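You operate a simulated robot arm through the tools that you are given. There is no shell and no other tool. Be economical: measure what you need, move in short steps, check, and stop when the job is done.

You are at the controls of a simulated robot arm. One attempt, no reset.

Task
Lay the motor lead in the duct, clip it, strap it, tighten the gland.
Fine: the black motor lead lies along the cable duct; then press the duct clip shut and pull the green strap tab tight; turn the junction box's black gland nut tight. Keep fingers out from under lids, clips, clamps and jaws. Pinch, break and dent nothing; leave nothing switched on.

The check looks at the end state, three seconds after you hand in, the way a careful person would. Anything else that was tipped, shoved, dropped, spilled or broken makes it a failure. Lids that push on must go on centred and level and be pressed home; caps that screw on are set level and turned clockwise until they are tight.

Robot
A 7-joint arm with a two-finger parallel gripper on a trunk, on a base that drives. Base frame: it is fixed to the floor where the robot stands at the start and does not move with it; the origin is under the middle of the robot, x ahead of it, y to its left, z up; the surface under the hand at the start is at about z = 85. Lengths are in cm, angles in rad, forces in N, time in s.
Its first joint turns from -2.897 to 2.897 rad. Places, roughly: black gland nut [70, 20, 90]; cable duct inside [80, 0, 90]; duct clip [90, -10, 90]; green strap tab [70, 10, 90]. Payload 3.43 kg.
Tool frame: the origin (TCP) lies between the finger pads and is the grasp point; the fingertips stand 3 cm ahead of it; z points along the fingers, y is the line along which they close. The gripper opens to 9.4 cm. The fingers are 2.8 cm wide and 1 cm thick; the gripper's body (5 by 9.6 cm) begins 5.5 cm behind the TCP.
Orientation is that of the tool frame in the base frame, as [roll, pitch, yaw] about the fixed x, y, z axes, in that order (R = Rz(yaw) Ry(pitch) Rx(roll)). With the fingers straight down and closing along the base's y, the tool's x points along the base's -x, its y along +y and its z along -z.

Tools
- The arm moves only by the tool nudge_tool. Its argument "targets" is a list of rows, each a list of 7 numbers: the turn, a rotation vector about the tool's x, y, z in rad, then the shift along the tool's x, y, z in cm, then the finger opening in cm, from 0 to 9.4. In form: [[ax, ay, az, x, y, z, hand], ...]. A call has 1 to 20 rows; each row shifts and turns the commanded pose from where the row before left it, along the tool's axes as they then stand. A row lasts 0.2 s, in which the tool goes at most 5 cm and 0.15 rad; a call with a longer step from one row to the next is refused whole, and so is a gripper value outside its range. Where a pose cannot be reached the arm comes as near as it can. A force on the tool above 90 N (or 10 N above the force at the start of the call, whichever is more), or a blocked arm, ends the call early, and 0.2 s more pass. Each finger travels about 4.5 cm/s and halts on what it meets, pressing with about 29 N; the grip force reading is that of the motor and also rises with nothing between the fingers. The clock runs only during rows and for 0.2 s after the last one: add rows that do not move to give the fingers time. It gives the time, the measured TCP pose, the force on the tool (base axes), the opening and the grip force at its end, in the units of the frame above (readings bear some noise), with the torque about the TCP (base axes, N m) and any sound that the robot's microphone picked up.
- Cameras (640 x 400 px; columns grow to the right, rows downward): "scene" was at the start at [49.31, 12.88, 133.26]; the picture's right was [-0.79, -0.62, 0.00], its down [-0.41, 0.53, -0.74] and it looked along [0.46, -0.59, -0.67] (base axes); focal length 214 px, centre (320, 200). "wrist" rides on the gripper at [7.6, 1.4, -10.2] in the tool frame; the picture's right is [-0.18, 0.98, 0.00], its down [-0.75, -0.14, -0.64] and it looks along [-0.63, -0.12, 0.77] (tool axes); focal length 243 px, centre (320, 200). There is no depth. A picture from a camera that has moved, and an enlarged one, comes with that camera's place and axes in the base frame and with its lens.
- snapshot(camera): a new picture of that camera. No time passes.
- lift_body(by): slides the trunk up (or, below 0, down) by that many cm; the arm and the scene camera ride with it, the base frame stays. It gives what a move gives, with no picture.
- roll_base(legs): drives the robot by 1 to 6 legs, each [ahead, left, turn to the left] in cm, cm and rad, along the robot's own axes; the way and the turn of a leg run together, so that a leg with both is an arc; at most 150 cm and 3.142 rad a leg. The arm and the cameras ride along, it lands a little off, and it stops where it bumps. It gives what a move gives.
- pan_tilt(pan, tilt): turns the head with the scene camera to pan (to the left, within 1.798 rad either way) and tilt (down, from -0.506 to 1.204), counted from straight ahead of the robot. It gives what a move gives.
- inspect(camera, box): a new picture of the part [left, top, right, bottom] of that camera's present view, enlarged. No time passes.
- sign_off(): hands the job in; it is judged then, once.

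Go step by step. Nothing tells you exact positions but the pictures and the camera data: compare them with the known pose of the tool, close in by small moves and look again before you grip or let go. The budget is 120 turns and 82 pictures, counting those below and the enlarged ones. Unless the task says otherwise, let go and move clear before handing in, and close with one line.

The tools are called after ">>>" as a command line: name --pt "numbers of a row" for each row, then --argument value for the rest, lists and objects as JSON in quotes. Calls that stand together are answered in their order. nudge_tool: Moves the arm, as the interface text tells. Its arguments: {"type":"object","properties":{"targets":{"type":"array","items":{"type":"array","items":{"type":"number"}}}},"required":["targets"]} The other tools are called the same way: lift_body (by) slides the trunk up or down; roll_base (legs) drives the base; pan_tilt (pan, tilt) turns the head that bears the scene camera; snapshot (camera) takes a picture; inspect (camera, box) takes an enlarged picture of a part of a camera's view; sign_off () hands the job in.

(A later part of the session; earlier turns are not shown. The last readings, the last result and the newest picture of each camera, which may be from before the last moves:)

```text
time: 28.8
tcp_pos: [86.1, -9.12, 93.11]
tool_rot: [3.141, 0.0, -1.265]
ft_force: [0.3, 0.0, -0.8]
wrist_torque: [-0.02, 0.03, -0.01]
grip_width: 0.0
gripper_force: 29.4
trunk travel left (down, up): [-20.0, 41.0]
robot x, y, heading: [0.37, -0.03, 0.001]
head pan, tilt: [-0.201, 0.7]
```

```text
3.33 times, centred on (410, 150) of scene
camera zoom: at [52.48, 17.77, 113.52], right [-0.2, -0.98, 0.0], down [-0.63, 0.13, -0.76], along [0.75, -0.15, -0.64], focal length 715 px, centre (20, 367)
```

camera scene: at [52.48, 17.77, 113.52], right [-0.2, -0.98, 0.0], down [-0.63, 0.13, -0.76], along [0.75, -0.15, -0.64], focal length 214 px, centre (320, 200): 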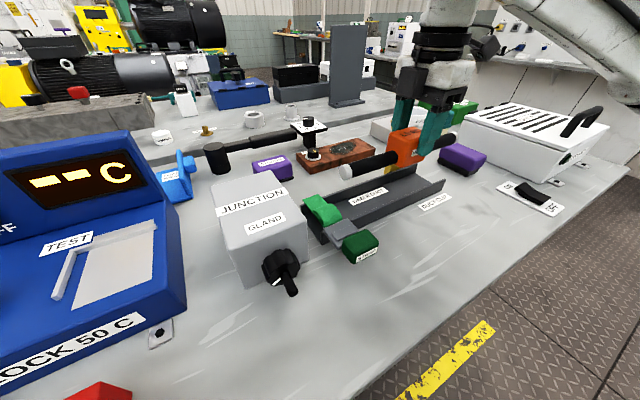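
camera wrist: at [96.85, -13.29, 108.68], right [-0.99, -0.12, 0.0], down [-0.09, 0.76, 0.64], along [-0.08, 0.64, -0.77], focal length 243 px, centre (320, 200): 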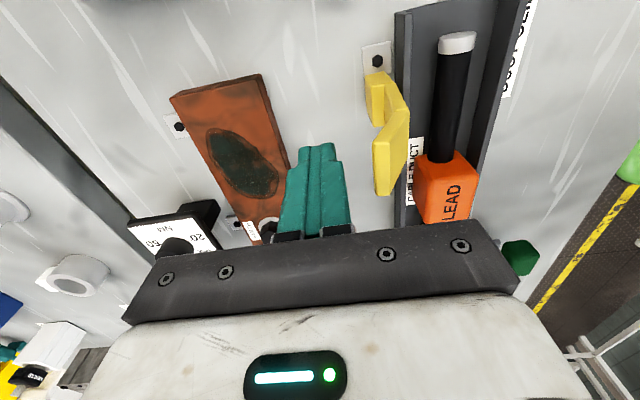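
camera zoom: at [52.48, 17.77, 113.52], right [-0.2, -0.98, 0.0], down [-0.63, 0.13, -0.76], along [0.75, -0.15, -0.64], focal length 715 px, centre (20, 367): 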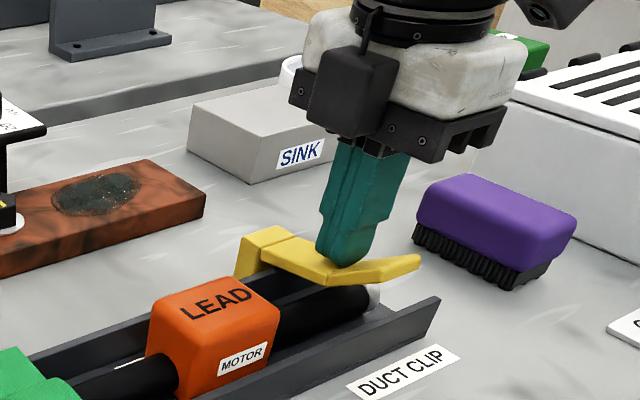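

Nearly touching the clip arm; keep pressing down gently.

>>> nudge_tool --pt "0 0 0 0 0 0.3 0" --pt "0 0 0 0 0 0.3 0" --pt "0 0 0 0 0 0.3 0" --pt "0 0 0 0 0 0.3 0" --pt "0 0 0 0 0 0 0"

>>> inspect --camera "scene" --box '[350, 90, 470, 210]'

```text
time: 30.0
tcp_pos: [86.16, -9.06, 92.05]
tool_rot: [-3.141, 0.001, -1.267]
ft_force: [1.0, 1.9, 10.8]
wrist_torque: [0.15, 0.0, -0.04]
grip_width: 0.0
gripper_force: 29.4
trunk travel left (down, up): [-20.0, 41.0]
robot x, y, heading: [-0.28, 0.26, -0.001]
head pan, tilt: [-0.201, 0.7]
```

```text
3.33 times, centred on (410, 150) of scene
camera zoom: at [52.45, 17.79, 113.55], right [-0.2, -0.98, 0.0], down [-0.63, 0.13, -0.77], along [0.75, -0.15, -0.64], focal length 715 px, centre (20, 367)
```

zoom: 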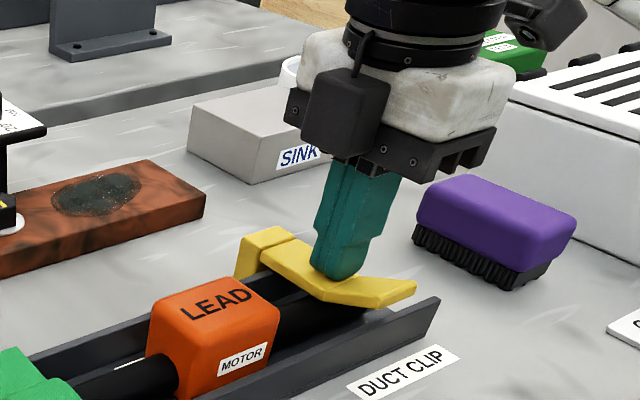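

Force is rising (11 N), no click yet. Press a little further.

>>> nudge_tool --pt "0 0 0 0 0 0.2 0" --pt "0 0 0 0 0 0.2 0" --pt "0 0 0 0 0 0.2 0" --pt "0 0 0 0 0 0 0"

```text
time: 31.0
tcp_pos: [86.02, -9.12, 92.05]
tool_rot: [-3.13, -0.001, -1.267]
ft_force: [11.4, 1.8, 60.4]
wrist_torque: [0.23, -0.31, 0.59]
grip_width: 0.0
gripper_force: 28.6
trunk travel left (down, up): [-20.0, 41.0]
robot x, y, heading: [0.06, 0.11, -0.001]
head pan, tilt: [-0.201, 0.7]
```

It has stopped at 60 N. I back off and see whether the clip stays shut.

>>> nudge_tool --pt "0 0 0 0 0 -0.6 0" --pt "0 0 0 0 0 -1.5 0" --pt "0 0 0 0 0 -4 0" --pt "0 0 0 0 0 -4 0" --pt "0 0 0 0 0 -4 0"

>>> inspect --camera "scene" --box '[350, 120, 450, 200]'

>>> snapshot --camera "wrist"

```text
time: 32.2
tcp_pos: [85.75, -9.34, 105.73]
tool_rot: [3.139, 0.0, -1.267]
ft_force: [0.8, 0.3, -0.2]
wrist_torque: [0.02, 0.02, -0.02]
grip_width: 0.0
gripper_force: 29.7
trunk travel left (down, up): [-20.0, 41.0]
robot x, y, heading: [0.1, 0.12, 0.0]
head pan, tilt: [-0.201, 0.7]
```

```text
5.00 times, centred on (400, 160) of scene
camera zoom: at [52.49, 17.77, 113.5], right [-0.2, -0.98, 0.0], down [-0.63, 0.13, -0.76], along [0.75, -0.15, -0.64], focal length 1072 px, centre (-80, 400)
```

zoom: 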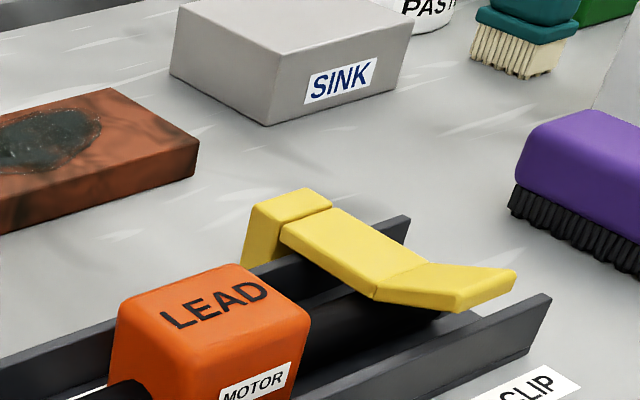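

```text
38 pictures are left
camera wrist: at [86.6, -16.98, 116.04], right [-0.99, -0.12, 0.0], down [-0.09, 0.76, 0.64], along [-0.08, 0.64, -0.77], focal length 243 px, centre (320, 200)
```

wrist: 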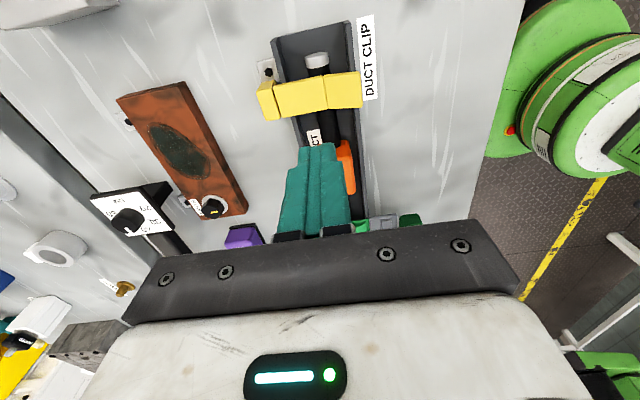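

The clip is shut over the lead. Next the strap: I move above the dark green tab (about [71.2, 8.1]) and turn the hand to close along the duct axis so I can pull towards the robot.

>>> nudge_tool --pt "0 0 0 -3 1.23 0 0" --pt "0 0 0 -3 1.23 0 2" --pt "0 0 0 -3 1.23 0 4" --pt "0 0 0 -3 1.23 0 6" --pt "0 0 0 -3 1.23 0 7.5" --pt "0 0 0 -3 1.23 0 7.5" --pt "0 0 0 -3 1.23 0 7.5" --pt "0 0 0.143 0 0 0 7.5" --pt "0 0 0.143 0 0 0 7.5" --pt "0 0 0.143 0 0 0 7.5" --pt "0 0 0.143 0 0 0 7.5" --pt "0 0 0.143 0 0 0 7.5" --pt "0 0 0.143 0 0 0 7.5" --pt "0 0 0.143 0 0 0 7.5" --pt "0 0 0.143 0 0 0 7.5" --pt "0 0 0.143 0 0 0 7.5" --pt "0 0 0.143 0 0 0 7.5" --pt "0 0 0.14 0 0 0 7.5"

>>> snapshot --camera "wrist"

```text
time: 36.0
tcp_pos: [71.67, 8.31, 105.66]
tool_rot: [-3.141, -0.001, -2.84]
ft_force: [-0.5, 0.2, -0.3]
wrist_torque: [0.01, -0.02, -0.04]
grip_width: 7.5
gripper_force: 0.0
trunk travel left (down, up): [-20.0, 41.0]
robot x, y, heading: [0.26, 0.06, -0.002]
head pan, tilt: [-0.201, 0.7]
```

```text
37 pictures are left
camera wrist: at [63.99, 7.35, 115.9], right [-0.12, 0.99, 0.0], down [0.76, 0.09, 0.64], along [0.64, 0.08, -0.77], focal length 243 px, centre (320, 200)
```

wrist: 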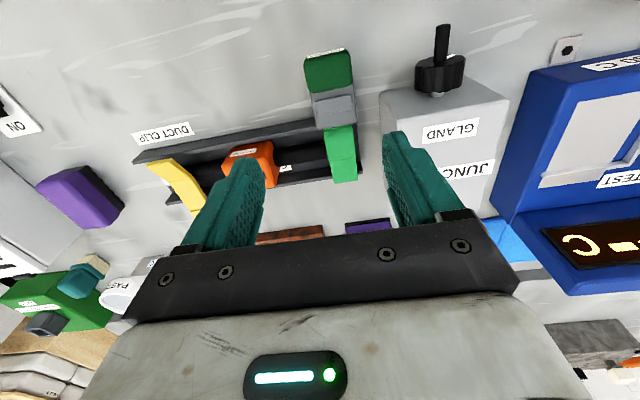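

The tab is near [70, 8.8] with its top around z=89. I shift over it, go down partway, and recheck.

>>> nudge_tool --pt "0 0 0 1.48 0.88 2 8.6" --pt "0 0 0 0 0 3 8.6" --pt "0 0 0 0 0 3 8.6" --pt "0 0 0 0 0 0 8.6"

>>> inspect --camera "wrist" --box '[160, 0, 480, 220]'

>>> inspect --camera "scene" --box '[270, 150, 430, 280]'

```text
time: 37.0
tcp_pos: [69.78, 8.41, 97.46]
tool_rot: [-3.141, 0.0, -2.836]
ft_force: [0.2, -0.4, -0.1]
wrist_torque: [0.01, 0.0, -0.02]
grip_width: 8.64
gripper_force: 0.0
trunk travel left (down, up): [-20.0, 41.0]
robot x, y, heading: [-0.32, -0.01, 0.002]
head pan, tilt: [-0.201, 0.7]
```

```text
1.82 times, centred on (320, 110) of wrist
camera zoom: at [62.17, 7.29, 107.81], right [-0.12, 0.99, 0.0], down [0.76, 0.09, 0.64], along [0.64, 0.08, -0.77], focal length 441 px, centre (320, 364)
```

zoom: 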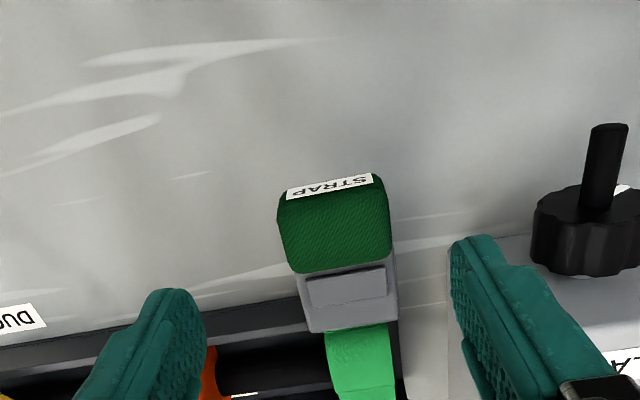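

```text
3.08 times, centred on (350, 215) of scene
camera zoom: at [52.48, 17.78, 113.52], right [-0.2, -0.98, 0.0], down [-0.63, 0.13, -0.76], along [0.75, -0.15, -0.64], focal length 660 px, centre (228, 154)
```

zoom: 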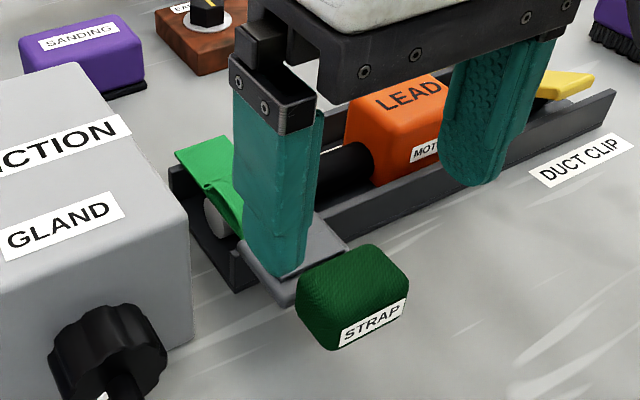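

The tab's top is at about [69.4, 8.75, 91]; it stands level with the buckle. Fine shift, descend around it and close.

>>> nudge_tool --pt "0 0 0 0.3 0.45 1.5 8.6" --pt "0 0 0 0 0 2 8.6" --pt "0 0 0 0 0 2 8.6" --pt "0 0 0 0 0 1.3 8.6" --pt "0 0 0 0 0 0 7" --pt "0 0 0 0 0 0 5" --pt "0 0 0 0 0 0 4" --pt "0 0 0 0 0 0 3.5" --pt "0 0 0 0 0 0 3.5"

>>> inspect --camera "scene" --box '[270, 150, 430, 280]'

```text
time: 39.0
tcp_pos: [69.47, 9.02, 90.33]
tool_rot: [-3.141, -0.002, -2.837]
ft_force: [7.4, -23.5, -5.2]
wrist_torque: [-0.01, 0.02, 0.37]
grip_width: 4.79
gripper_force: 45.2
trunk travel left (down, up): [-20.0, 41.0]
robot x, y, heading: [0.32, 0.05, -0.003]
head pan, tilt: [-0.201, 0.7]
```

```text
3.08 times, centred on (350, 215) of scene
camera zoom: at [52.54, 17.64, 113.51], right [-0.2, -0.98, 0.0], down [-0.63, 0.13, -0.76], along [0.75, -0.15, -0.64], focal length 660 px, centre (228, 154)
```

zoom: 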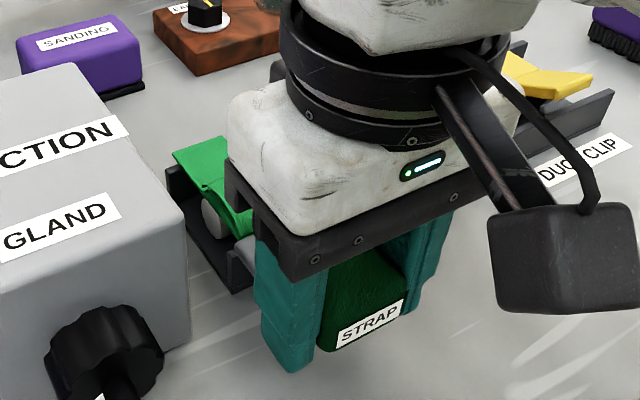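

Gripped (4.8 cm) with some side force; I centre the hand slightly to relieve it, then start pulling gently towards the robot.

>>> nudge_tool --pt "0 0 0 0 -0.25 0 3.5" --pt "0 0 0 0.3 0 0 3.5" --pt "0 0 0 0.4 0 0 3.5" --pt "0 0 0 0.4 0 0 3.5" --pt "0 0 0 0.4 0 0 3.5"

>>> inspect --camera "scene" --box '[270, 150, 430, 280]'

```text
time: 40.2
tcp_pos: [68.23, 8.39, 90.48]
tool_rot: [3.14, -0.006, -2.833]
ft_force: [3.8, -6.3, -46.1]
wrist_torque: [0.53, -0.72, 0.0]
grip_width: 4.8
gripper_force: 45.1
trunk travel left (down, up): [-20.0, 41.0]
robot x, y, heading: [0.09, -0.14, 0.002]
head pan, tilt: [-0.201, 0.7]
```

```text
3.08 times, centred on (350, 215) of scene
camera zoom: at [52.58, 17.79, 113.42], right [-0.2, -0.98, 0.0], down [-0.63, 0.13, -0.76], along [0.75, -0.15, -0.65], focal length 660 px, centre (228, 154)
```

zoom: 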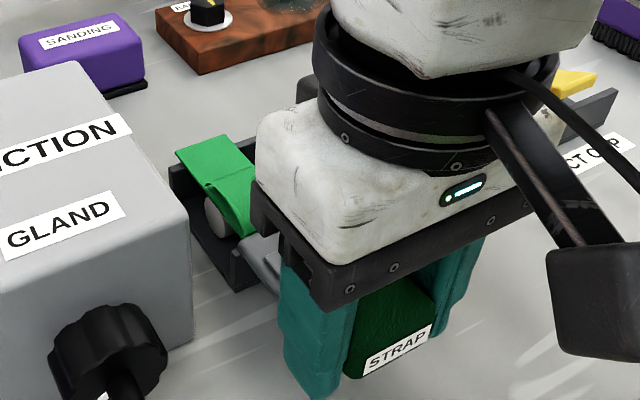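

The tab moves out about 1.3 cm, but tugs the hand downward (46 N): the strap path slopes down. I follow it down a little.

>>> nudge_tool --pt "0 0 0 0 0 0.25 3.5" --pt "0 0 0 0 0 0.25 3.5" --pt "0 0 0 0 0 0 3.5"

```text
time: 41.0
tcp_pos: [68.19, 8.49, 90.36]
tool_rot: [3.14, 0.008, -2.835]
ft_force: [-0.4, 3.7, 32.5]
wrist_torque: [-0.33, 0.68, 0.88]
grip_width: 4.79
gripper_force: 44.7
trunk travel left (down, up): [-20.0, 41.0]
robot x, y, heading: [-0.32, 0.19, 0.001]
head pan, tilt: [-0.201, 0.7]
```

Equilibrium is about 0.3 cm lower, i.e. a slope of roughly 0.2. Continue pulling along that slope.

>>> nudge_tool --pt "0 0 0 0.2 0 -0.16 3.5" --pt "0 0 0 0.4 0 0.08 3.5" --pt "0 0 0 0.4 0 0.08 3.5" --pt "0 0 0 0 0 0 3.5"

>>> inspect --camera "scene" --box '[270, 150, 430, 280]'

```text
time: 42.0
tcp_pos: [67.05, 8.08, 90.4]
tool_rot: [3.139, 0.006, -2.838]
ft_force: [0.2, 3.1, 55.7]
wrist_torque: [-0.06, -0.2, 0.23]
grip_width: 4.79
gripper_force: 45.6
trunk travel left (down, up): [-20.0, 41.0]
robot x, y, heading: [-0.07, -0.02, -0.0]
head pan, tilt: [-0.201, 0.7]
```

```text
3.08 times, centred on (350, 215) of scene
camera zoom: at [52.35, 17.76, 113.62], right [-0.2, -0.98, 0.0], down [-0.63, 0.13, -0.77], along [0.75, -0.15, -0.64], focal length 660 px, centre (228, 154)
```

zoom: 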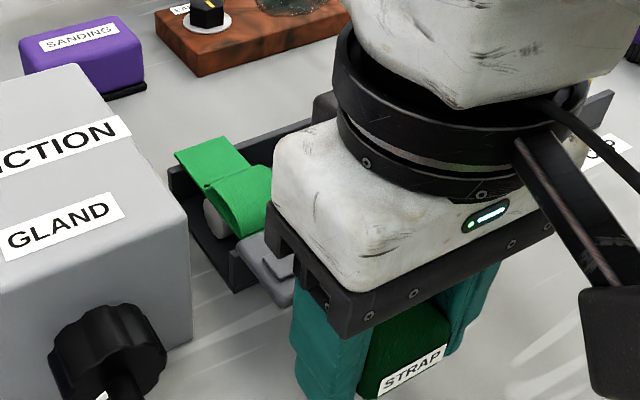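

The guide is in fact level; raise the command by 0.3 and pull on horizontally.

>>> nudge_tool --pt "0 0 0 0 0 -0.2 3.5" --pt "0 0 0 0 0 -0.1 3.5" --pt "0 0 0 0 0 0 3.5"

```text
time: 42.8
tcp_pos: [67.1, 8.16, 90.43]
tool_rot: [-3.14, -0.005, -2.835]
ft_force: [-1.5, 3.8, 11.8]
wrist_torque: [0.68, -0.45, 0.01]
grip_width: 4.78
gripper_force: 44.7
trunk travel left (down, up): [-20.0, 41.0]
robot x, y, heading: [0.08, 0.19, -0.0]
head pan, tilt: [-0.201, 0.7]
```

>>> nudge_tool --pt "0 0 0 0.4 0 -0.06 3.5" --pt "0 0 0 0.4 0 0 3.5" --pt "0 0 0 0.4 0 0 3.5" --pt "0 0 0 0 0 0 3.5"

>>> inspect --camera "scene" --box '[270, 150, 430, 280]'

```text
time: 43.8
tcp_pos: [66.03, 7.7, 90.41]
tool_rot: [-3.141, -0.004, -2.832]
ft_force: [-4.7, 13.3, -21.2]
wrist_torque: [-0.23, -0.28, -0.23]
grip_width: 4.8
gripper_force: 44.6
trunk travel left (down, up): [-20.0, 41.0]
robot x, y, heading: [0.13, 0.25, 0.002]
head pan, tilt: [-0.201, 0.7]
```

```text
3.08 times, centred on (350, 215) of scene
camera zoom: at [52.49, 17.86, 113.47], right [-0.2, -0.98, 0.0], down [-0.63, 0.13, -0.76], along [0.75, -0.15, -0.64], focal length 660 px, centre (228, 154)
```

zoom: 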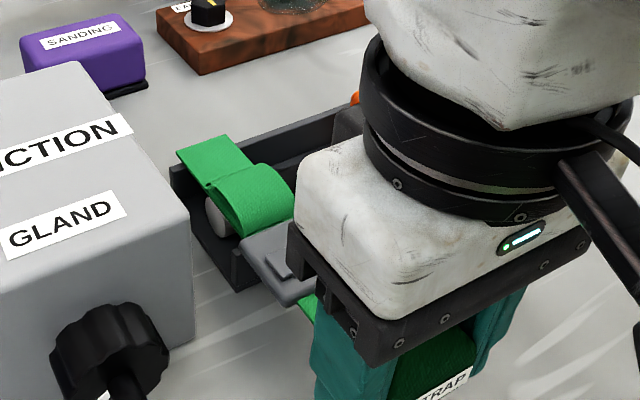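

About 3.8 cm pulled, no end stop yet. Trim the side offsets and keep pulling.

>>> nudge_tool --pt "0 0 0 0.4 0.1 0.1 3.5" --pt "0 0 0 0.4 0 0 3.5" --pt "0 0 0 0.4 0 0 3.5" --pt "0 0 0 0.4 0 0 3.5" --pt "0 0 0 0 0 0 3.5"

>>> inspect --camera "scene" --box '[270, 160, 430, 290]'

```text
time: 45.0
tcp_pos: [64.46, 7.25, 90.5]
tool_rot: [-3.138, -0.001, -2.839]
ft_force: [2.1, -4.6, -9.4]
wrist_torque: [0.08, -0.44, 0.7]
grip_width: 4.81
gripper_force: 44.9
trunk travel left (down, up): [-20.0, 41.0]
robot x, y, heading: [0.09, 0.09, 0.002]
head pan, tilt: [-0.201, 0.7]
```

```text
3.08 times, centred on (350, 225) of scene
camera zoom: at [52.5, 17.73, 113.52], right [-0.2, -0.98, 0.0], down [-0.63, 0.13, -0.76], along [0.75, -0.15, -0.64], focal length 660 px, centre (228, 123)
```

zoom: 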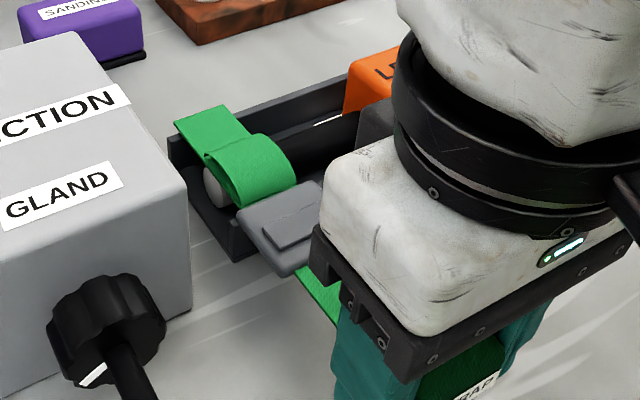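

5.4 cm out and still light. Continue to the stop.

>>> nudge_tool --pt "0 0 0 0.35 0 0 3.5" --pt "0 0 0 0.35 0 0 3.5" --pt "0 0 0 0.35 0 0 3.5" --pt "0 0 0 0.35 0 0 3.5" --pt "0 0 0 0 0 0 3.5"

```text
time: 46.2
tcp_pos: [63.82, 7.04, 90.38]
tool_rot: [-3.128, -0.019, -2.813]
ft_force: [20.6, -62.4, -53.1]
wrist_torque: [1.2, 0.62, -0.88]
grip_width: 4.82
gripper_force: 44.8
out of reach, approached as far as the arm can: row 2, 3, 4
trunk travel left (down, up): [-20.0, 41.0]
robot x, y, heading: [0.2, -0.08, -0.002]
head pan, tilt: [-0.201, 0.7]
```

The arm reports it can't fold further here (trunk low), so this is not the strap's stop. I step the command back to relieve the forces.

>>> nudge_tool --pt "0 0 0 -0.35 0 0 3.5" --pt "0 0 0 -0.35 0 0 3.5" --pt "0 0 0 -0.35 0 0 3.5" --pt "0 0 0 0 0 0 3.5"

>>> inspect --camera "scene" --box '[270, 160, 430, 290]'

```text
time: 47.2
tcp_pos: [64.83, 7.42, 90.59]
tool_rot: [-3.127, -0.008, -2.843]
ft_force: [22.1, -68.0, -45.1]
wrist_torque: [1.17, 0.17, 0.75]
grip_width: 4.84
gripper_force: 44.8
trunk travel left (down, up): [-20.0, 41.0]
robot x, y, heading: [0.01, 0.02, 0.001]
head pan, tilt: [-0.201, 0.7]
```

```text
3.08 times, centred on (350, 225) of scene
camera zoom: at [52.68, 17.48, 113.46], right [-0.2, -0.98, 0.0], down [-0.63, 0.13, -0.76], along [0.75, -0.15, -0.65], focal length 660 px, centre (228, 123)
```

zoom: 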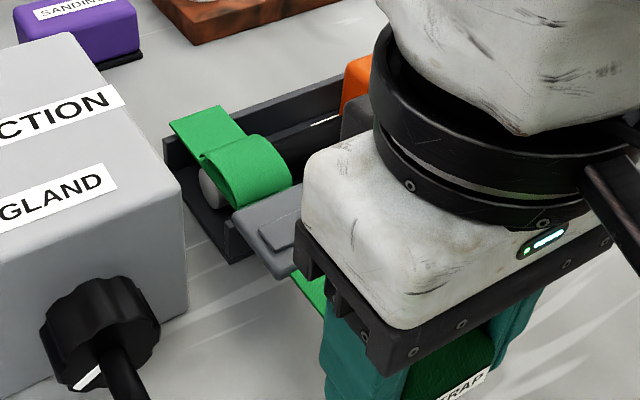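

The command drifted off sideways and up; I trim it back to unload the tab.

>>> nudge_tool --pt "0 0 0 0 -0.2 0.1 3.5" --pt "0 0 0 0 -0.2 0.1 3.5" --pt "0 0 0 0 -0.1 0.1 3.5" --pt "0 0 0 0 0 0 3.5"

```text
time: 48.2
tcp_pos: [64.76, 7.52, 90.53]
tool_rot: [-3.135, 0.002, -2.837]
ft_force: [14.8, -44.0, -5.2]
wrist_torque: [-0.22, 0.52, 0.35]
grip_width: 4.8
gripper_force: 44.7
trunk travel left (down, up): [-20.0, 41.0]
robot x, y, heading: [0.14, 0.24, 0.003]
head pan, tilt: [-0.201, 0.7]
```

Trim further, then open, so that I can raise the trunk and re-grip.

>>> nudge_tool --pt "0 0 0 0 -0.2 0 3.5" --pt "0 0 0 0 -0.2 0 3.5" --pt "0 0 0 0 0 0 3.5" --pt "0 0 0 0 0 0 6" --pt "0 0 0 0 0 0 8" --pt "0 0 0 0 0 -2 8.6" --pt "0 0 0 0 0 -3 8.6" --pt "0 0 0 0 0 -4 8.6"

>>> snapshot --camera "scene"

```text
time: 50.0
tcp_pos: [64.82, 7.1, 99.34]
tool_rot: [3.142, 0.001, -2.837]
ft_force: [-0.5, 0.0, 0.0]
wrist_torque: [0.02, 0.04, 0.01]
grip_width: 8.59
gripper_force: 0.0
trunk travel left (down, up): [-20.0, 41.0]
robot x, y, heading: [-0.02, 0.09, 0.0]
head pan, tilt: [-0.201, 0.7]
```

```text
28 pictures are left
camera scene: at [52.49, 17.77, 113.51], right [-0.2, -0.98, 0.0], down [-0.63, 0.13, -0.76], along [0.75, -0.15, -0.64], focal length 214 px, centre (320, 200)
```

scene: 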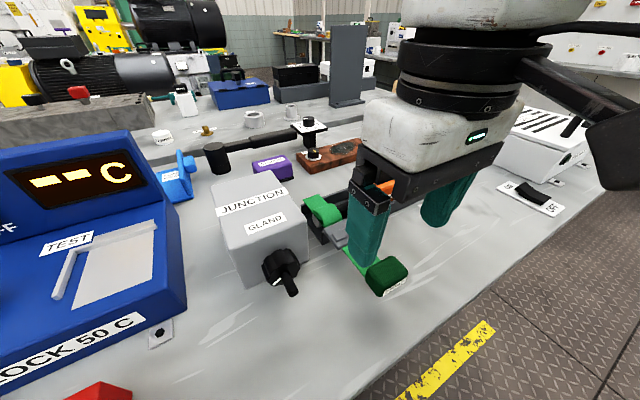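

The tab stays out at about [64.8, 7.4]. I raise the trunk back by 20 cm, then come down and re-grip.

>>> lift_body --by 20

>>> nudge_tool --pt "0 0 0 0 0.25 4 8.8" --pt "0 0 0 0 0 4 8.8" --pt "0 0 0 0 0 4 8.8" --pt "0 0 0 0 0 4 8.8" --pt "0 0 0 0 0 4 8.8"

>>> inspect --camera "wrist" --box '[160, 0, 480, 220]'

```text
time: 52.2
tcp_pos: [64.84, 7.12, 119.31]
tool_rot: [-3.14, -0.001, -2.837]
ft_force: [0.3, 0.5, -0.2]
wrist_torque: [-0.04, 0.02, 0.04]
grip_width: 8.59
gripper_force: 0.1
trunk travel left (down, up): [-40.0, 21.0]
robot x, y, heading: [0.04, -0.24, -0.005]
head pan, tilt: [-0.201, 0.7]
```

```text
time: 53.4
tcp_pos: [65.84, 7.35, 103.25]
tool_rot: [3.141, 0.0, -2.836]
ft_force: [-0.9, 0.6, -0.2]
wrist_torque: [-0.02, -0.01, -0.03]
grip_width: 8.81
gripper_force: 0.0
out of reach, approached as far as the arm can: row 3, 4, 5
trunk travel left (down, up): [-40.0, 21.0]
robot x, y, heading: [-0.08, 0.2, 0.001]
head pan, tilt: [-0.201, 0.7]
```

```text
1.82 times, centred on (320, 110) of wrist
camera zoom: at [58.22, 6.47, 113.58], right [-0.12, 0.99, 0.0], down [0.76, 0.09, 0.64], along [0.64, 0.08, -0.77], focal length 441 px, centre (320, 364)
```

zoom: 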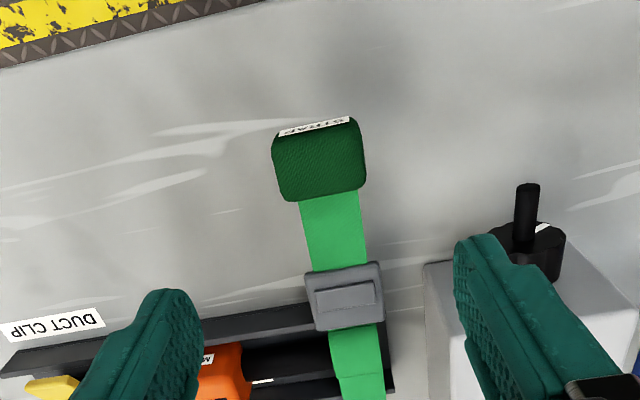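

At this trunk height the arm folds even worse, so the remedy is distance: I drive the base back 15 cm (hand rides at a clear height), then reach forward.

>>> roll_base --legs '[[-15, 0, 0]]'

```text
time: 54.8
tcp_pos: [51.25, 7.3, 103.35]
tool_rot: [3.141, -0.001, -2.836]
ft_force: [0.1, 0.5, 0.3]
wrist_torque: [0.0, -0.01, 0.01]
grip_width: 8.83
gripper_force: 0.0
trunk travel left (down, up): [-40.0, 21.0]
robot x, y, heading: [-14.75, -0.28, -0.002]
head pan, tilt: [-0.201, 0.7]
```

Now reach forward to above the tab again.

>>> nudge_tool --pt "0 0 0 -3.2 -1 0 8.8" --pt "0 0 0 -3.2 -1 0 8.8" --pt "0 0 0 -3.2 -1 0 8.8" --pt "0 0 0 -3.26 -0.95 2 8.8" --pt "0 0 0 0 0 3.5 8.8" --pt "0 0 0 0 0 0 8.8"

>>> inspect --camera "wrist" --box '[160, 0, 480, 220]'

```text
time: 56.2
tcp_pos: [64.94, 7.69, 97.57]
tool_rot: [3.141, -0.002, -2.84]
ft_force: [0.1, -1.6, 0.1]
wrist_torque: [-0.01, 0.0, 0.0]
grip_width: 8.79
gripper_force: 0.2
trunk travel left (down, up): [-40.0, 21.0]
robot x, y, heading: [-14.6, 0.18, 0.002]
head pan, tilt: [-0.201, 0.7]
```

```text
1.82 times, centred on (320, 110) of wrist
camera zoom: at [57.25, 6.7, 107.91], right [-0.12, 0.99, 0.0], down [0.76, 0.09, 0.64], along [0.64, 0.08, -0.77], focal length 441 px, centre (320, 364)
```

zoom: 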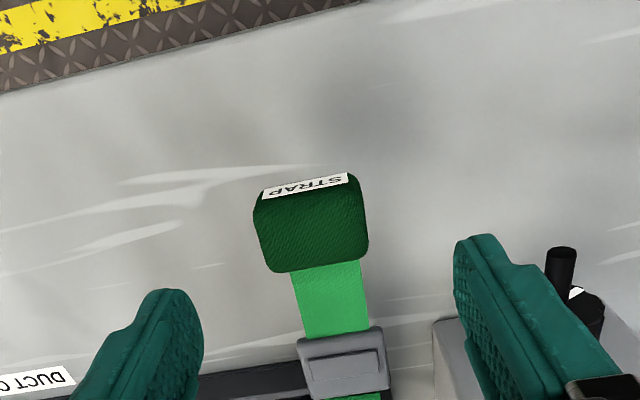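

The tab sits slightly to the -y side of the hand. Shift 0.7 cm, descend and grip.

>>> nudge_tool --pt "0 0 0 0.3 -0.7 1.6 8.8" --pt "0 0 0 0 0 2 8.8" --pt "0 0 0 0 0 2 8.8" --pt "0 0 0 0 0 1.5 8.8" --pt "0 0 0 0 0 0 7" --pt "0 0 0 0 0 0 5" --pt "0 0 0 0 0 0 4" --pt "0 0 0 0 0 0 3.5" --pt "0 0 0 0 0 0 3.5"

```text
time: 58.2
tcp_pos: [64.71, 7.0, 90.49]
tool_rot: [3.139, -0.002, -2.832]
ft_force: [-9.9, 29.8, 2.5]
wrist_torque: [-0.04, -0.06, 0.11]
grip_width: 5.25
gripper_force: 15.5
trunk travel left (down, up): [-40.0, 21.0]
robot x, y, heading: [-14.74, -0.04, -0.003]
head pan, tilt: [-0.201, 0.7]
```

One finger touches first; shift 0.3 to centre, then finish the grip.

>>> nudge_tool --pt "0 0 0 0 0.2 0 3.5" --pt "0 0 0 0 0.1 0 3.5" --pt "0 0 0 0 0 0 3.5"

```text
time: 59.0
tcp_pos: [64.45, 7.1, 90.54]
tool_rot: [-3.141, -0.001, -2.837]
ft_force: [-8.2, 26.2, -8.4]
wrist_torque: [-0.22, -0.17, 0.14]
grip_width: 5.11
gripper_force: 13.9
trunk travel left (down, up): [-40.0, 21.0]
robot x, y, heading: [-14.91, -0.45, 0.001]
head pan, tilt: [-0.201, 0.7]
```

>>> nudge_tool --pt "0 0 0 0 0.2 0.03 3.5" --pt "0 0 0 0 0.15 0 3.5" --pt "0 0 0 0 0 0 3.5"

```text
time: 59.8
tcp_pos: [64.39, 7.19, 90.55]
tool_rot: [-3.141, -0.003, -2.842]
ft_force: [-5.3, 14.8, -21.5]
wrist_torque: [0.1, -0.13, 0.34]
grip_width: 4.82
gripper_force: 44.2
trunk travel left (down, up): [-40.0, 21.0]
robot x, y, heading: [-14.68, 0.1, 0.002]
head pan, tilt: [-0.201, 0.7]
```

Fully gripped again. Now pull on towards the robot in small steps.

>>> nudge_tool --pt "0 0 0 0.3 0.1 0.12 3.5" --pt "0 0 0 0.35 0 0 3.5" --pt "0 0 0 0.35 0 0 3.5" --pt "0 0 0 0.35 0 0 3.5" --pt "0 0 0 0 0 0 3.5"

```text
time: 61.0
tcp_pos: [63.21, 6.79, 90.55]
tool_rot: [-3.14, -0.002, -2.84]
ft_force: [0.5, -2.6, -15.4]
wrist_torque: [0.08, -0.42, 0.61]
grip_width: 4.8
gripper_force: 45.0
trunk travel left (down, up): [-40.0, 21.0]
robot x, y, heading: [-14.77, -0.01, -0.0]
head pan, tilt: [-0.201, 0.7]
```

>>> nudge_tool --pt "0 0 0 0.35 0 0.05 3.5" --pt "0 0 0 0.35 0 0 3.5" --pt "0 0 0 0.35 0 0 3.5" --pt "0 0 0 0.35 0 0 3.5" --pt "0 0 0 0 0 0 3.5"

>>> snapshot --camera "scene"

```text
time: 62.2
tcp_pos: [62.09, 6.42, 90.68]
tool_rot: [-3.139, 0.007, -2.846]
ft_force: [58.7, 6.1, 2.0]
wrist_torque: [-0.08, 0.42, 0.04]
grip_width: 4.79
gripper_force: 45.1
trunk travel left (down, up): [-40.0, 21.0]
robot x, y, heading: [-14.96, 0.28, -0.005]
head pan, tilt: [-0.201, 0.7]
```

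```text
25 pictures are left
camera scene: at [37.96, 17.73, 133.47], right [-0.2, -0.98, 0.0], down [-0.63, 0.13, -0.76], along [0.75, -0.15, -0.65], focal length 214 px, centre (320, 200)
```

scene: 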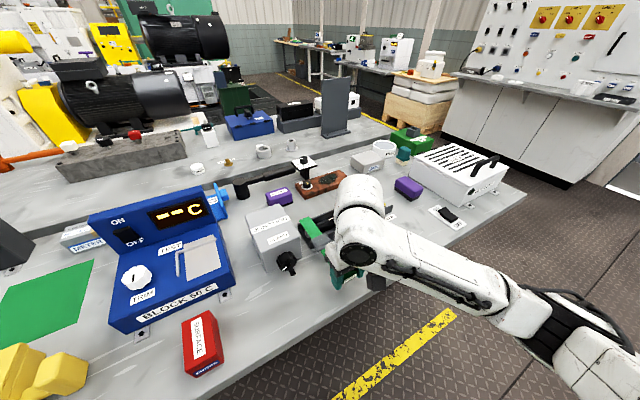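

The strap is at its stop (59 N against the pull, about 7.7 cm out). A final firm tug, then release and rise.

>>> nudge_tool --pt "0 0 0 0.12 0 0 3.5" --pt "0 0 0 0 0 0 3.5"

>>> nudge_tool --pt "0 0 0 -0.3 0 0 3.5" --pt "0 0 0 -0.12 0 0 3.5" --pt "0 0 0 0 0 0 5.5" --pt "0 0 0 0 0 0 7.5" --pt "0 0 0 0 0 -2 8.4" --pt "0 0 0 0 0 -4 8.4" --pt "0 0 0 0 0 -4 8.4" --pt "0 0 0 0 0 -4 8.4"

>>> inspect --camera "scene" --box '[230, 170, 430, 310]'

>>> inspect --camera "wrist" --box '[120, 0, 520, 240]'

```text
time: 62.8
tcp_pos: [62.02, 6.33, 90.49]
tool_rot: [-3.14, 0.007, -2.845]
ft_force: [61.7, 10.2, 7.0]
wrist_torque: [-0.21, 0.22, 0.08]
grip_width: 4.76
gripper_force: 44.8
trunk travel left (down, up): [-40.0, 21.0]
robot x, y, heading: [-14.9, 0.09, -0.001]
head pan, tilt: [-0.201, 0.7]
```

```text
time: 64.6
tcp_pos: [61.97, 6.51, 104.26]
tool_rot: [3.141, -0.002, -2.838]
ft_force: [0.8, 1.4, 0.1]
wrist_torque: [0.0, 0.03, 0.0]
grip_width: 8.39
gripper_force: 0.2
trunk travel left (down, up): [-40.0, 21.0]
robot x, y, heading: [-14.77, 0.19, -0.005]
head pan, tilt: [-0.201, 0.7]
```

```text
2.86 times, centred on (330, 240) of scene
camera zoom: at [37.76, 17.7, 133.51], right [-0.2, -0.98, 0.0], down [-0.63, 0.13, -0.76], along [0.75, -0.15, -0.64], focal length 613 px, centre (291, 86)
```

zoom: 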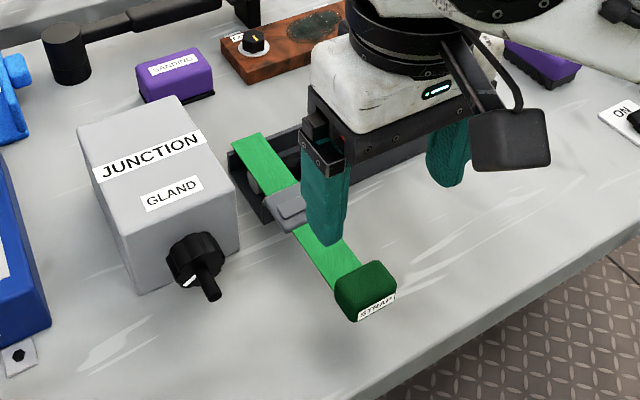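

```text
1.60 times, centred on (320, 120) of wrist
camera zoom: at [54.32, 5.49, 114.67], right [-0.12, 0.99, 0.0], down [0.76, 0.09, 0.64], along [0.64, 0.08, -0.77], focal length 388 px, centre (320, 328)
```

zoom: 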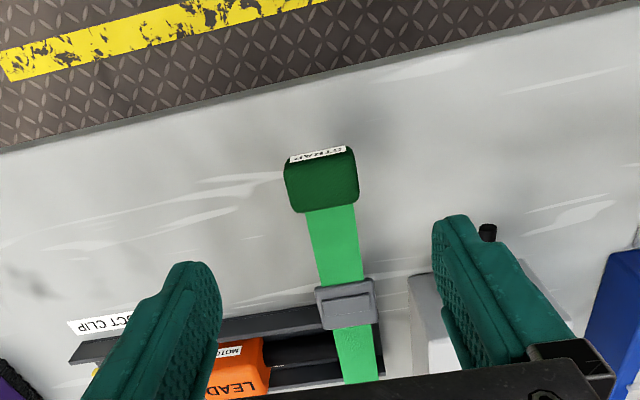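

The strap hump has gone flat, so it's tight. Next the gland nut on the box's front face: I move in front of and above it, tilting the hand 30° forward, and look.

>>> nudge_tool --pt "0 0 0 -1.2 2.6 0 8.4" --pt "0 0 0 -1.2 2.6 0 8.4" --pt "0 0 0 -1.2 2.6 0 8.4" --pt "0 0 0 -1.1 2.78 0 8.4" --pt "0 -0.131 0 0 0 1 8.4" --pt "0 -0.131 0 0 0 1 8.4" --pt "0 -0.131 0 0 0 1 8.4" --pt "0 -0.131 0 0 0 1 8.4" --pt "0 0 0 0 0 0 8.4"

>>> snapshot --camera "wrist"

>>> inspect --camera "scene" --box '[230, 190, 350, 300]'

```text
time: 66.6
tcp_pos: [64.31, 18.4, 100.47]
tool_rot: [-3.14, 0.526, -2.838]
ft_force: [0.6, 0.6, 0.5]
wrist_torque: [0.0, 0.02, 0.0]
grip_width: 8.4
gripper_force: 0.0
trunk travel left (down, up): [-40.0, 21.0]
robot x, y, heading: [-14.59, 0.23, -0.001]
head pan, tilt: [-0.201, 0.7]
```

```text
22 pictures are left
camera wrist: at [52.58, 16.17, 105.65], right [-0.14, 0.99, 0.09], down [0.36, -0.04, 0.93], along [0.92, 0.17, -0.35], focal length 243 px, centre (320, 200)
```

wrist: 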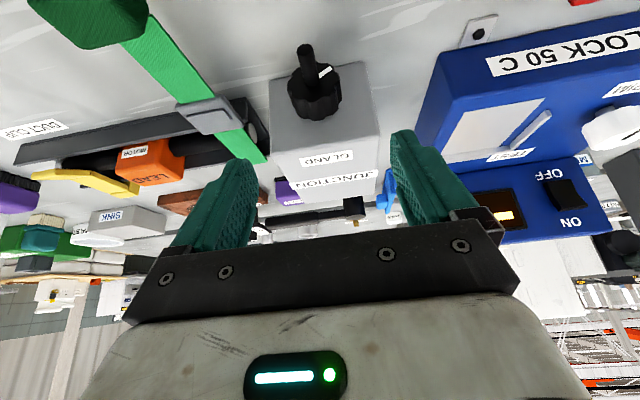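

```text
3.64 times, centred on (290, 245) of scene
camera zoom: at [37.75, 17.7, 133.52], right [-0.2, -0.98, 0.0], down [-0.63, 0.13, -0.76], along [0.75, -0.15, -0.64], focal length 780 px, centre (429, 36)
```

zoom: 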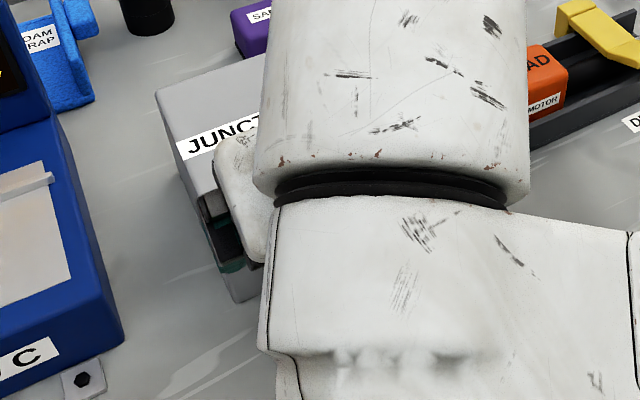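

Good view of the nut; enlarge it.

>>> inspect --camera "wrist" --box '[250, 30, 390, 180]'

```text
2.67 times, centred on (320, 105) of wrist
camera zoom: at [52.58, 16.17, 105.65], right [-0.14, 0.99, 0.09], down [0.36, -0.04, 0.93], along [0.92, 0.17, -0.35], focal length 647 px, centre (320, 453)
```

zoom: 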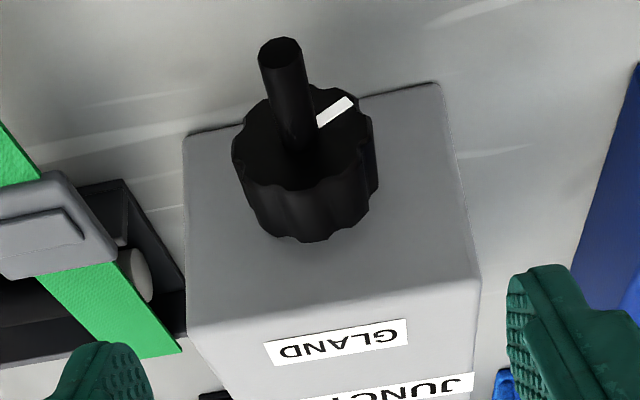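

The nut is about 4.5 cm wide, centred near [68.6, 20, 89.4], its axis normal to the box's face. I'll approach along the tilted tool axis with the fingers astride it, then check.

>>> nudge_tool --pt "0 0 0 1.3 0.2 0 8.4" --pt "0 0 0 1.3 0 2 8.4" --pt "0 0 0 0 0 2.5 8.4" --pt "0 0 0 0 0 2.5 8.4" --pt "0 0 0 0 0 0 8.4"

>>> snapshot --camera "wrist"

```text
time: 67.8
tcp_pos: [65.16, 19.14, 93.24]
tool_rot: [3.14, 0.524, -2.838]
ft_force: [0.6, 0.8, -0.4]
wrist_torque: [-0.01, 0.02, -0.02]
grip_width: 8.4
gripper_force: 0.0
trunk travel left (down, up): [-40.0, 21.0]
robot x, y, heading: [-14.71, -0.22, -0.007]
head pan, tilt: [-0.201, 0.7]
```

```text
19 pictures are left
camera wrist: at [53.62, 16.88, 98.35], right [-0.14, 0.99, 0.09], down [0.36, -0.04, 0.93], along [0.92, 0.17, -0.35], focal length 243 px, centre (320, 200)
```

wrist: 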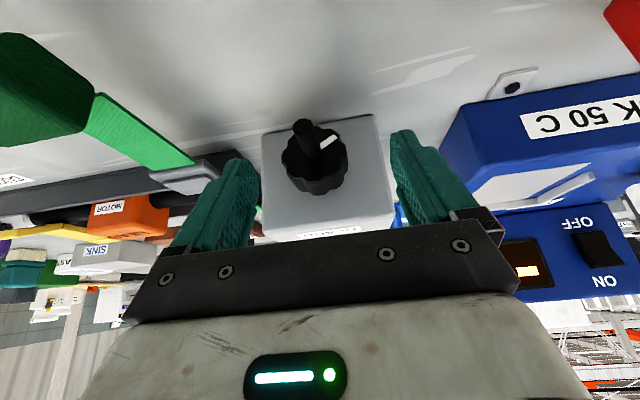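

The nut axis is at z≈89.7 and the hand 0.4 cm too far to +y. Correct, move in, and close gently on the nut.

>>> nudge_tool --pt "0 0 0 -0.45 -0.45 0 8.4" --pt "0 0 0 0 0 1.5 8.4" --pt "0 0 0 0 0 1.2 8.4" --pt "0 0 0 0 0 0.7 8.4" --pt "0 0 0 0 0 0 6.5" --pt "0 0 0 0 0 0 5" --pt "0 0 0 0 0 0 4" --pt "0 0 0 0 0 0 3.5" --pt "0 0 0 0 0 0 3.5"

>>> snapshot --camera "wrist"

```text
time: 69.8
tcp_pos: [67.28, 19.22, 90.36]
tool_rot: [3.14, 0.524, -2.838]
ft_force: [2.2, -2.7, -1.8]
wrist_torque: [-0.01, -0.07, 0.58]
grip_width: 4.39
gripper_force: 45.2
trunk travel left (down, up): [-40.0, 21.0]
robot x, y, heading: [-15.11, 0.21, 0.004]
head pan, tilt: [-0.201, 0.7]
```

```text
18 pictures are left
camera wrist: at [55.64, 17.01, 95.55], right [-0.14, 0.99, 0.09], down [0.36, -0.04, 0.93], along [0.92, 0.17, -0.35], focal length 243 px, centre (320, 200)
```

wrist: 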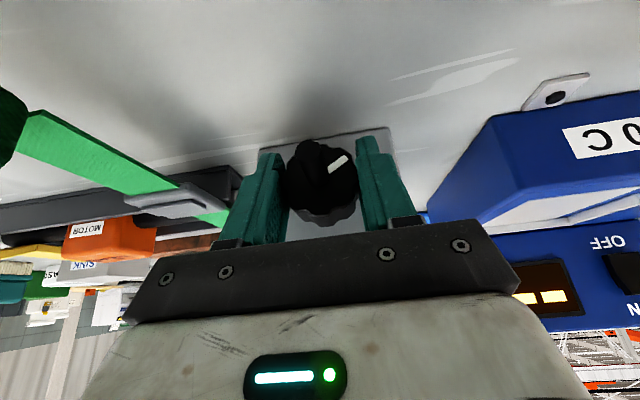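

Gripped cleanly with little force. Turn clockwise about the nut's axis, a small test of 0.36 rad.

>>> nudge_tool --pt "-0.104 0 0.06 0 -0.08 0 3.5" --pt "-0.104 0 0.06 0 -0.08 0 3.5" --pt "-0.104 0 0.06 0 -0.08 0 3.5" --pt "0 0 0 0 0 0 3.5"

>>> inspect --camera "wrist" --box '[220, 100, 430, 240]'

```text
time: 70.8
tcp_pos: [67.32, 19.0, 90.45]
tool_rot: [2.731, 0.487, -3.038]
ft_force: [2.9, 0.9, -4.5]
wrist_torque: [-0.22, 0.68, 0.82]
grip_width: 4.37
gripper_force: 44.8
trunk travel left (down, up): [-40.0, 21.0]
robot x, y, heading: [-14.69, -0.21, 0.002]
head pan, tilt: [-0.201, 0.7]
```

```text
2.86 times, centred on (325, 170) of wrist
camera zoom: at [56.27, 15.0, 95.69], right [-0.11, 0.89, 0.43], down [0.46, -0.34, 0.82], along [0.88, 0.29, -0.37], focal length 693 px, centre (306, 286)
```

zoom: 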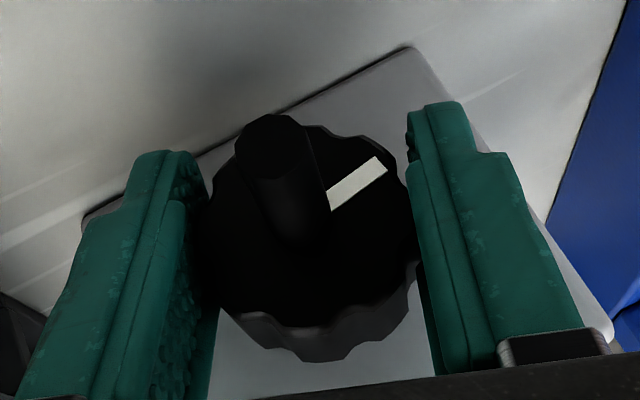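

The nut turns with the hand, freely. Continue this stroke to about 0.75 rad.

>>> nudge_tool --pt "-0.104 0 0.06 0 -0.08 0 3.5" --pt "-0.104 0 0.06 0 -0.08 0 3.5" --pt "-0.104 0 0.06 0 -0.08 0 3.5" --pt "-0.045 0 0.026 0 -0.03 0 3.5" --pt "0 0 0 0 0 0 3.5"

```text
time: 72.0
tcp_pos: [67.31, 18.84, 90.29]
tool_rot: [2.297, 0.364, 3.066]
ft_force: [-1.9, 2.6, -17.5]
wrist_torque: [-0.14, 0.29, 0.61]
grip_width: 4.37
gripper_force: 44.6
trunk travel left (down, up): [-40.0, 21.0]
robot x, y, heading: [-15.04, -0.15, 0.0]
head pan, tilt: [-0.201, 0.7]
```

No resistance yet. Open slightly, swing back to -0.5 rad, and re-grip.

>>> nudge_tool --pt "0 0 0 0 0 0 5" --pt "0 0 0 0 0 0 5.3" --pt "0.104 0 -0.06 0 0.08 0 5.3" --pt "0.104 0 -0.06 0 0.08 0 5.3" --pt "0.104 0 -0.06 0 0.08 0 5.3" --pt "0.104 0 -0.06 0 0.08 0 5.3" --pt "0.104 0 -0.06 0 0.08 0 5.3" --pt "0.104 0 -0.06 0 0.08 0 5.3" --pt "0.104 0 -0.06 0 0.08 0 5.3" --pt "0.104 0 -0.06 0 0.08 0 5.3" --pt "0.104 0 -0.06 0 0.08 0 5.3" --pt "0.104 0 -0.06 0 0.08 0 5.3" --pt "0 0 0 0 0 0 5.3"

>>> snapshot --camera "wrist"

```text
time: 74.8
tcp_pos: [67.19, 19.32, 90.43]
tool_rot: [-2.654, 0.471, -2.6]
ft_force: [0.4, -0.1, 0.4]
wrist_torque: [-0.02, -0.02, 0.0]
grip_width: 5.32
gripper_force: 0.1
trunk travel left (down, up): [-40.0, 21.0]
robot x, y, heading: [-14.58, 0.02, -0.003]
head pan, tilt: [-0.201, 0.7]
```

```text
16 pictures are left
camera wrist: at [54.99, 19.18, 94.64], right [-0.13, 0.94, -0.33], down [0.24, 0.35, 0.91], along [0.96, 0.04, -0.27], focal length 243 px, centre (320, 200)
```

wrist: 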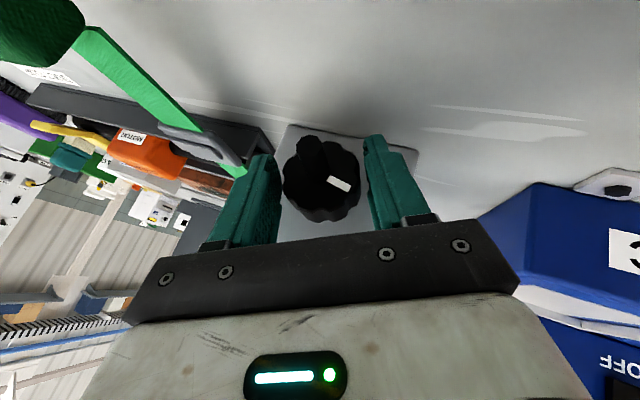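

The nut kept its turn and sits centred between the fingers. Grip and stroke again.

>>> nudge_tool --pt "0 0 0 0 0 0 4" --pt "0 0 0 0 0 0 3.5" --pt "0 0 0 0 0 0 3.5" --pt "-0.104 0 0.06 0 -0.08 0 3.5" --pt "-0.104 0 0.06 0 -0.08 0 3.5" --pt "-0.104 0 0.06 0 -0.08 0 3.5" --pt "-0.104 0 0.06 0 -0.08 0 3.5" --pt "-0.104 0 0.06 0 -0.08 0 3.5" --pt "0 0 0 0 0 0 3.5"

>>> nudge_tool --pt "-0.104 0 0.06 0 -0.08 0 3.5" --pt "-0.104 0 0.06 0 -0.08 0 3.5" --pt "-0.104 0 0.06 0 -0.08 0 3.5" --pt "-0.104 0 0.06 0 -0.08 0 3.5" --pt "-0.104 0 0.06 0 -0.08 0 3.5" --pt "0 0 0 0 0 0 3.5"

```text
time: 76.8
tcp_pos: [67.24, 19.07, 90.49]
tool_rot: [2.942, 0.517, -2.937]
ft_force: [8.1, 8.2, -1.3]
wrist_torque: [-0.03, 0.33, 0.77]
grip_width: 4.3
gripper_force: 44.5
trunk travel left (down, up): [-40.0, 21.0]
robot x, y, heading: [-14.75, 0.07, -0.0]
head pan, tilt: [-0.201, 0.7]
```

```text
time: 78.2
tcp_pos: [67.43, 18.71, 90.29]
tool_rot: [2.297, 0.363, 3.063]
ft_force: [-0.6, 3.6, -8.7]
wrist_torque: [-0.01, -0.03, 0.85]
grip_width: 4.33
gripper_force: 45.0
trunk travel left (down, up): [-40.0, 21.0]
robot x, y, heading: [-14.86, -0.02, -0.001]
head pan, tilt: [-0.201, 0.7]
```

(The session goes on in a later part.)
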